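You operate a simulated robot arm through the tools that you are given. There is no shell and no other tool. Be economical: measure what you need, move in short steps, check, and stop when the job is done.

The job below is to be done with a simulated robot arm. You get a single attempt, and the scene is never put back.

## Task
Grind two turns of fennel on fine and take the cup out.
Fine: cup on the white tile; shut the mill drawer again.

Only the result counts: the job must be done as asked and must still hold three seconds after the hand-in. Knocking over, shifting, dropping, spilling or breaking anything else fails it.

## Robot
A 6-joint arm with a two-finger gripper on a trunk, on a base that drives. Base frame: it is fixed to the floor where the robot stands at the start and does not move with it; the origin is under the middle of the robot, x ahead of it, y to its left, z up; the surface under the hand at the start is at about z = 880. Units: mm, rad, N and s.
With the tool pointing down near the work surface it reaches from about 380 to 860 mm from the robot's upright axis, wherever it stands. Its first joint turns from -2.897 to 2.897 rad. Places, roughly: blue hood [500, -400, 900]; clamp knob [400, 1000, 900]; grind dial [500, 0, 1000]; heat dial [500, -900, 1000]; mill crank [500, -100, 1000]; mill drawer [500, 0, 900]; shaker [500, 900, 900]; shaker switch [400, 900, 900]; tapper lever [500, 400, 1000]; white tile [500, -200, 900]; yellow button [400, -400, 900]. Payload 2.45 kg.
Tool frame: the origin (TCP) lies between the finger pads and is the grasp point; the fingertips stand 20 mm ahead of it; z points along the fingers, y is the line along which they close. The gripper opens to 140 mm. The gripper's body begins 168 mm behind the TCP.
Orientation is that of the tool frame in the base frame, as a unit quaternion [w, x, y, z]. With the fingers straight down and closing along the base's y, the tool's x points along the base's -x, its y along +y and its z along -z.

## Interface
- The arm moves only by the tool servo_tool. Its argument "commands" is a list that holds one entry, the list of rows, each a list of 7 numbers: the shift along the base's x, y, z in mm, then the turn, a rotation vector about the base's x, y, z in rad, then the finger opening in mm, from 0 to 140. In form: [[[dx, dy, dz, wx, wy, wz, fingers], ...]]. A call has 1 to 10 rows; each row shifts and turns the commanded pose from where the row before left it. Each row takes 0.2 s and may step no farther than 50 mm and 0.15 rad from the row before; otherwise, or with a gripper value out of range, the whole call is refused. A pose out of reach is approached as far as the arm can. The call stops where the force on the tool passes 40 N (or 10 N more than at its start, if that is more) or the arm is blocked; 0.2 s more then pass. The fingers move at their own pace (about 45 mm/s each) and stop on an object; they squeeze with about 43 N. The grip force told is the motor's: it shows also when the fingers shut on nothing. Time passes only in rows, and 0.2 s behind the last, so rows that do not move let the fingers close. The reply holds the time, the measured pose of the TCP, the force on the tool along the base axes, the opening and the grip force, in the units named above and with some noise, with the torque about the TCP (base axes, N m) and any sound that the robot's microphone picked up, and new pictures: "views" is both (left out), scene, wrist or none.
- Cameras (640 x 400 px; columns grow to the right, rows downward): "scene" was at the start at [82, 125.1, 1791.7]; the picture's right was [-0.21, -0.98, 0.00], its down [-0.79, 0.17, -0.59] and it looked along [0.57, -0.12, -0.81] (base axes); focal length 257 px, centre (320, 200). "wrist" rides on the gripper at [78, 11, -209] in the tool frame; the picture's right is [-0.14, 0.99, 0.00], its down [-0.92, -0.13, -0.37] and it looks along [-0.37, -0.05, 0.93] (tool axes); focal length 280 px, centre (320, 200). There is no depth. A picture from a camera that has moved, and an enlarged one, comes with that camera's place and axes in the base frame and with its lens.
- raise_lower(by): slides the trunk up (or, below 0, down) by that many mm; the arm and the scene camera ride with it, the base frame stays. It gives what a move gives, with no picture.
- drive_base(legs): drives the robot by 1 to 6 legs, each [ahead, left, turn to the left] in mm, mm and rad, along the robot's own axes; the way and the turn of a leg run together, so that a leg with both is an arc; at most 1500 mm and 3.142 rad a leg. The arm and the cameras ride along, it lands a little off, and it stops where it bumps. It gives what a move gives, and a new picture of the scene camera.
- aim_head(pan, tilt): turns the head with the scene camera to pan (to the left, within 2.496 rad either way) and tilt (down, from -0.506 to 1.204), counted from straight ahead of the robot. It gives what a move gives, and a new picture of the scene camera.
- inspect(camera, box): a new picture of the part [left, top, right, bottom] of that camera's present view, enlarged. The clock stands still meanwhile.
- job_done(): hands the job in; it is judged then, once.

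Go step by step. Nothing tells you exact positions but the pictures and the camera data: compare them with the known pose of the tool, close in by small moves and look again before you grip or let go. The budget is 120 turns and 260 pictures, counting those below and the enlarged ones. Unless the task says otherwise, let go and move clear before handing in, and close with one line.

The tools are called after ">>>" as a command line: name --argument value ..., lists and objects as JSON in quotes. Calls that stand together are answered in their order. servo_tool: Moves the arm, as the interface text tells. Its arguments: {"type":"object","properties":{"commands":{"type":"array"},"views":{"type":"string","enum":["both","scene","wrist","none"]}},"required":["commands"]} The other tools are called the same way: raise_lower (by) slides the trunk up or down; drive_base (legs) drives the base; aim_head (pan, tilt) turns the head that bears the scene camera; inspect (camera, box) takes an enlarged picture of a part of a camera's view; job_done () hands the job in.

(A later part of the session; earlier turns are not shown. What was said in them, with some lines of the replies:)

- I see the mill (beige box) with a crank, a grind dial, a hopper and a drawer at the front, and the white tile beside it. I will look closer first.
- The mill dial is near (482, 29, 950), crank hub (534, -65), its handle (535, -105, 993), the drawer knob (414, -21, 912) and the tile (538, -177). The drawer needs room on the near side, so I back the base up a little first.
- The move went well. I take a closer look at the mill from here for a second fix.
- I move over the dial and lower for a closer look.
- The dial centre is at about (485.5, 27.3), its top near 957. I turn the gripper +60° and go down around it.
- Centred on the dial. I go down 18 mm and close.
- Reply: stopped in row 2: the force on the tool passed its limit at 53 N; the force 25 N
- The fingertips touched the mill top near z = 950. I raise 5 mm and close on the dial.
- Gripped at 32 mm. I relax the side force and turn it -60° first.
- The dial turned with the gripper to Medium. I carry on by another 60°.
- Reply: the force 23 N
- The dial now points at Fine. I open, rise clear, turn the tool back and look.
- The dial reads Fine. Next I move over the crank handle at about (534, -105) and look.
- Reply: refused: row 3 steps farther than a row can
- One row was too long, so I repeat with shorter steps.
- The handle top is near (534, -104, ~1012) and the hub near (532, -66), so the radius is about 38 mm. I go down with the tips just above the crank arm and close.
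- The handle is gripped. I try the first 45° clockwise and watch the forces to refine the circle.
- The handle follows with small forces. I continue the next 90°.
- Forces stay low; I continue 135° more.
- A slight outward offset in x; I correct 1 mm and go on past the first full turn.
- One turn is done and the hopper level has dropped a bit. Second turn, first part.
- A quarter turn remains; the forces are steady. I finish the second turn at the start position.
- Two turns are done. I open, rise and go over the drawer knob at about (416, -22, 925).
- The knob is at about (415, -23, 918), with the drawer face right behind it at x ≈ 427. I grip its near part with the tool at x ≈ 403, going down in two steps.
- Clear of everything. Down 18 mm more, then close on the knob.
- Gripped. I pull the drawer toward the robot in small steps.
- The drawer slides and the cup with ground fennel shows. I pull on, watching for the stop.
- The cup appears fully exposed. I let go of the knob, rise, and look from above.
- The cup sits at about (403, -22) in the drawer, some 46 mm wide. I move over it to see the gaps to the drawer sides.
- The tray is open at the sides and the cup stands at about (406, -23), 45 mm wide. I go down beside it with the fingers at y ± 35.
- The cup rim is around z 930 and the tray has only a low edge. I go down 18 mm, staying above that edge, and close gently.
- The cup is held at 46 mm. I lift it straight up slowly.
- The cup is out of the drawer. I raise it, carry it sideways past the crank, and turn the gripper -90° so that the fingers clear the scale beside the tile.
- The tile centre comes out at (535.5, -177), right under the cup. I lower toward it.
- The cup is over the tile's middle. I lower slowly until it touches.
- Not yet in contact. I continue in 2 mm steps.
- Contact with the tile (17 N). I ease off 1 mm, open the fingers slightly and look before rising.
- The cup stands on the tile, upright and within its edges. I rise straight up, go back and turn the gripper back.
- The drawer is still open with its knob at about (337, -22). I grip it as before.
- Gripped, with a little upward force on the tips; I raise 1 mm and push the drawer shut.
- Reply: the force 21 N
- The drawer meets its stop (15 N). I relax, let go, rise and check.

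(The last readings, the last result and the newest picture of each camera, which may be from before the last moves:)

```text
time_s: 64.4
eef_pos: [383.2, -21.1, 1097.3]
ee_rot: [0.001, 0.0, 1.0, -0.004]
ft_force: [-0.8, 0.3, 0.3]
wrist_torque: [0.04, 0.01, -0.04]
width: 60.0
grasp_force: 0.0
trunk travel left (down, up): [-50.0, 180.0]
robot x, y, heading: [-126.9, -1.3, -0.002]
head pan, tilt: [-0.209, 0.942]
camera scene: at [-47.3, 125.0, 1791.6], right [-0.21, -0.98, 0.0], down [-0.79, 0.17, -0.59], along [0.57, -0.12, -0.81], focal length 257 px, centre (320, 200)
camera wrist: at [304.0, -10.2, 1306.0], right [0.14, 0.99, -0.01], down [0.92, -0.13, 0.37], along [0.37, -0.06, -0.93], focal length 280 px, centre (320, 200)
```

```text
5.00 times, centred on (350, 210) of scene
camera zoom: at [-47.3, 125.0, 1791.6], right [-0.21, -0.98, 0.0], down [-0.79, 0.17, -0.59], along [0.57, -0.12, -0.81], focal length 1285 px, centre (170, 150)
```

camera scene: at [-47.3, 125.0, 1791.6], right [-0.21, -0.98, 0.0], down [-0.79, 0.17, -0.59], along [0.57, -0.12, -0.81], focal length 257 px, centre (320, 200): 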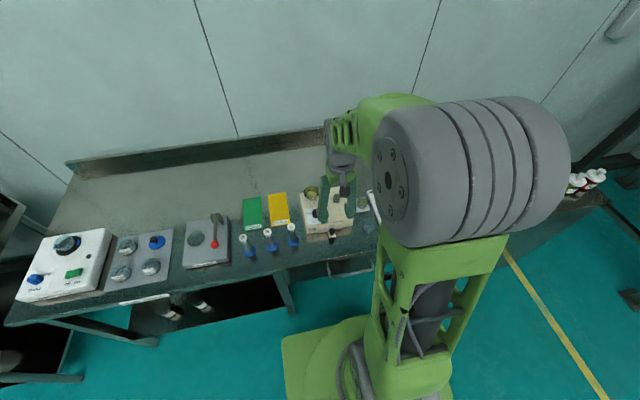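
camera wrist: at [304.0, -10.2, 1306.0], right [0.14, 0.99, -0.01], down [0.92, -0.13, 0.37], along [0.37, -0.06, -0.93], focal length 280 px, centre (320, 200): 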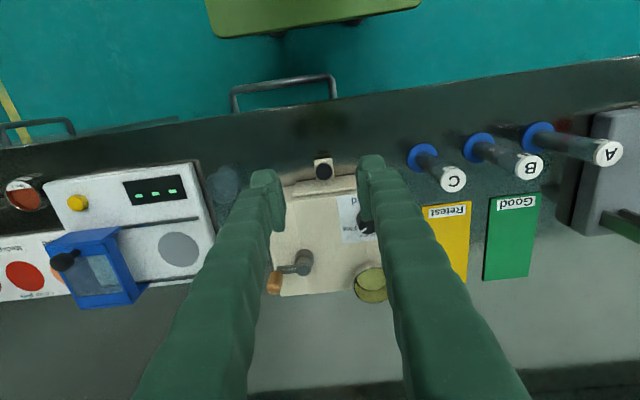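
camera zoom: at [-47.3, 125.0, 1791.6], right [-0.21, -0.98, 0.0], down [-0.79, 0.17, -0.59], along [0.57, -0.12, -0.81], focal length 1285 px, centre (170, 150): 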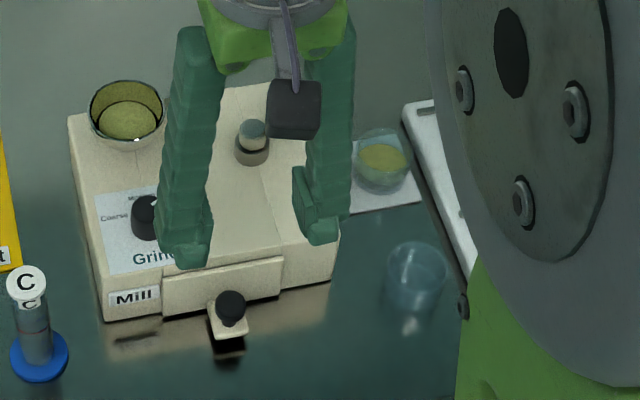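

The dial is on Fine, the cup is on the tile and the drawer looks shut. I check for any remaining gap at the drawer face.

>>> inspect --camera "wrist" --box '[275, 145, 375, 208]'

>>> inspect --camera "scene" --box '[320, 215, 375, 250]'

```text
6.35 times, centred on (325, 176) of wrist
camera zoom: at [304.0, -10.2, 1306.0], right [0.14, 0.99, -0.01], down [0.92, -0.13, 0.37], along [0.37, -0.06, -0.93], focal length 1780 px, centre (288, 349)
```

zoom: 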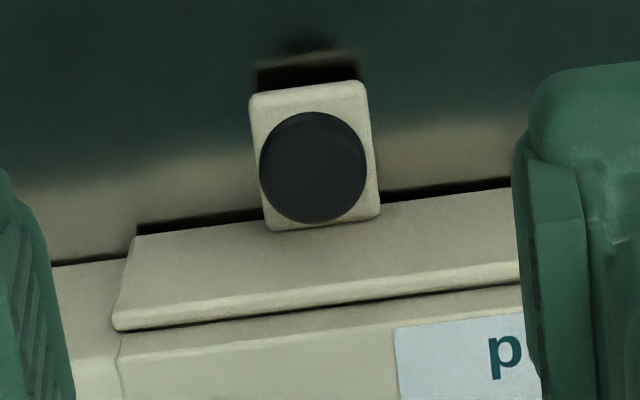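

```text
11.43 times, centred on (348, 232) of scene
camera zoom: at [-47.3, 125.0, 1791.6], right [-0.21, -0.98, 0.0], down [-0.79, 0.17, -0.59], along [0.57, -0.12, -0.81], focal length 2936 px, centre (6, -171)
```

zoom: 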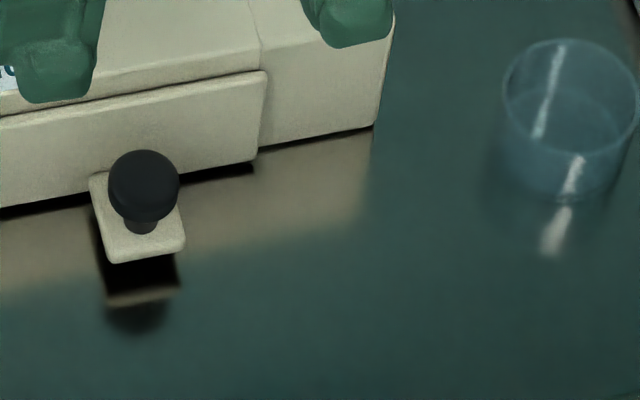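

It looks flush. To be sure, I press the knob lightly with closed fingers.

>>> servo_tool --commands '[[[-14, 0, -45, 0, 0, 0, 20], [0, 0, -45, 0, 0, 0, 0], [0, 0, -45, 0, 0, 0, 0], [0, 0, -39, 0, 0, 0, 0], [5, 0, 0, 0, 0, 0, 0], [4, 0, 0, 0, 0, 0, 0], [0, 0, 0, 0, 0, 0, 0]]]' --views "wrist"

```text
time_s: 66.0
eef_pos: [377.3, -21.8, 924.1]
ee_rot: [0.002, -0.001, 1.0, -0.003]
ft_force: [0.5, -0.3, -0.4]
wrist_torque: [-0.02, 0.03, -0.02]
width: 0.0
grasp_force: 28.9
trunk travel left (down, up): [-50.0, 180.0]
robot x, y, heading: [-128.6, -1.2, 0.001]
head pan, tilt: [-0.209, 0.942]
camera wrist: at [298.0, -10.0, 1132.4], right [0.14, 0.99, -0.01], down [0.92, -0.13, 0.37], along [0.37, -0.06, -0.93], focal length 280 px, centre (320, 200)
```

wrist: 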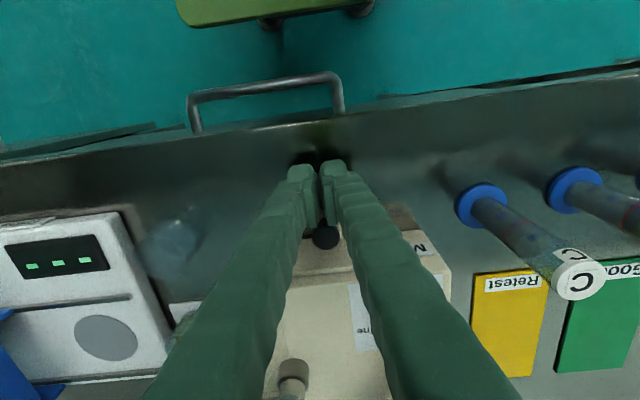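

>>> servo_tool --commands '[[[3, 0, 0, 0, 0, 0, 0], [2, 0, 0, 0, 0, 0, 0], [2, 0, 0, 0, 0, 0, 0], [1, 0, 0, 0, 0, 0, 0], [0, 0, 0, 0, 0, 0, 0]]]' --views "none"

```text
time_s: 67.2
eef_pos: [385.0, -21.3, 924.7]
ee_rot: [0.002, 0.0, 1.0, -0.004]
ft_force: [-2.9, -0.8, -0.1]
wrist_torque: [0.0, 0.01, -0.03]
width: 0.0
grasp_force: 29.4
trunk travel left (down, up): [-50.0, 180.0]
robot x, y, heading: [-130.7, 1.1, -0.003]
head pan, tilt: [-0.209, 0.942]
```

Just touching the knob now. A few more millimetres.

>>> servo_tool --commands '[[[1, 0, 0, 0, 0, 0, 0], [1, 0, 0, 0, 0, 0, 0], [1, 0, 0, 0, 0, 0, 0], [0, 0, 0, 0, 0, 0, 0]]]' --views "none"

```text
time_s: 68.2
eef_pos: [386.2, -20.6, 923.5]
ee_rot: [0.0, -0.001, 1.0, -0.004]
ft_force: [-16.7, -1.7, -6.7]
wrist_torque: [-0.01, 0.19, -0.05]
width: 6.1
grasp_force: 29.6
trunk travel left (down, up): [-50.0, 180.0]
robot x, y, heading: [-128.3, -1.3, -0.0]
head pan, tilt: [-0.209, 0.942]
```

The drawer is firmly at its stop. I back away and rise clear for a last look.

>>> servo_tool --commands '[[[-15, 0, 0, 0, 0, 0, 0], [0, 0, 40, 0, 0, 0, 0], [0, 0, 50, 0, 0, 0, 20], [0, 0, 50, 0, 0, 0, 40], [0, 0, 50, 0, 0, 0, 60], [0, 40, 20, 0, 0, 0, 60], [0, 40, 20, 0, 0, 0, 60], [0, 0, 0, 0, 0, 0, 60]]]' --views "both"

>>> inspect --camera "scene" --box '[290, 170, 400, 250]'

```text
time_s: 70.0
eef_pos: [374.2, 60.3, 1153.2]
ee_rot: [0.003, 0.0, 1.0, -0.004]
ft_force: [-0.6, -1.3, -0.4]
wrist_torque: [-0.02, 0.0, 0.02]
width: 60.3
grasp_force: 0.0
trunk travel left (down, up): [-50.0, 180.0]
robot x, y, heading: [-129.3, -0.7, -0.004]
head pan, tilt: [-0.209, 0.942]
camera scene: at [-47.6, 124.8, 1791.7], right [-0.21, -0.98, 0.0], down [-0.79, 0.17, -0.59], along [0.57, -0.12, -0.81], focal length 257 px, centre (320, 200)
camera wrist: at [294.1, 70.5, 1362.3], right [0.14, 0.99, -0.01], down [0.92, -0.13, 0.37], along [0.37, -0.06, -0.93], focal length 280 px, centre (320, 200)
```

scene: 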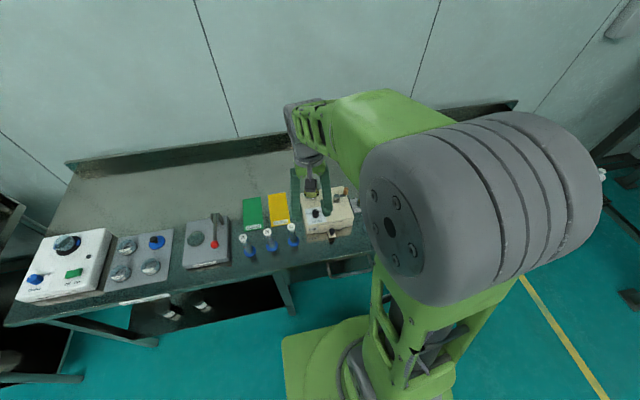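
wrist: 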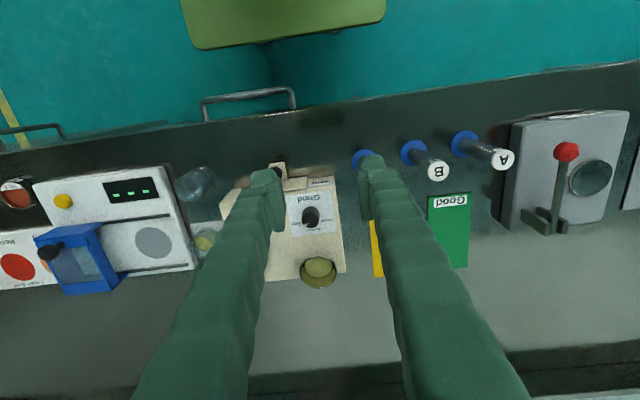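

```text
5.00 times, centred on (345, 210) of scene
camera zoom: at [-47.6, 124.8, 1791.7], right [-0.21, -0.98, 0.0], down [-0.79, 0.17, -0.59], along [0.57, -0.12, -0.81], focal length 1285 px, centre (195, 150)
```

zoom: 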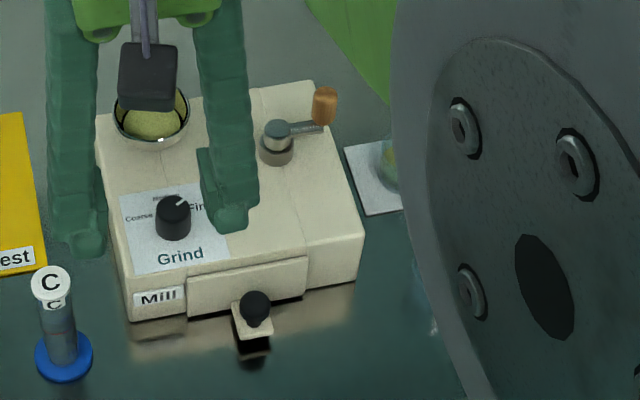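

Everything is in place: the dial is on Fine, the crank has had two turns, the cup is on the tile, the drawer is shut and the arm is clear. I hand it in.

>>> job_done

```text
The job is handed in.
```

I ground two turns of fennel on Fine, stood the cup on the white tile and shut the mill drawer. The job is handed in; I don't have the judge's result.
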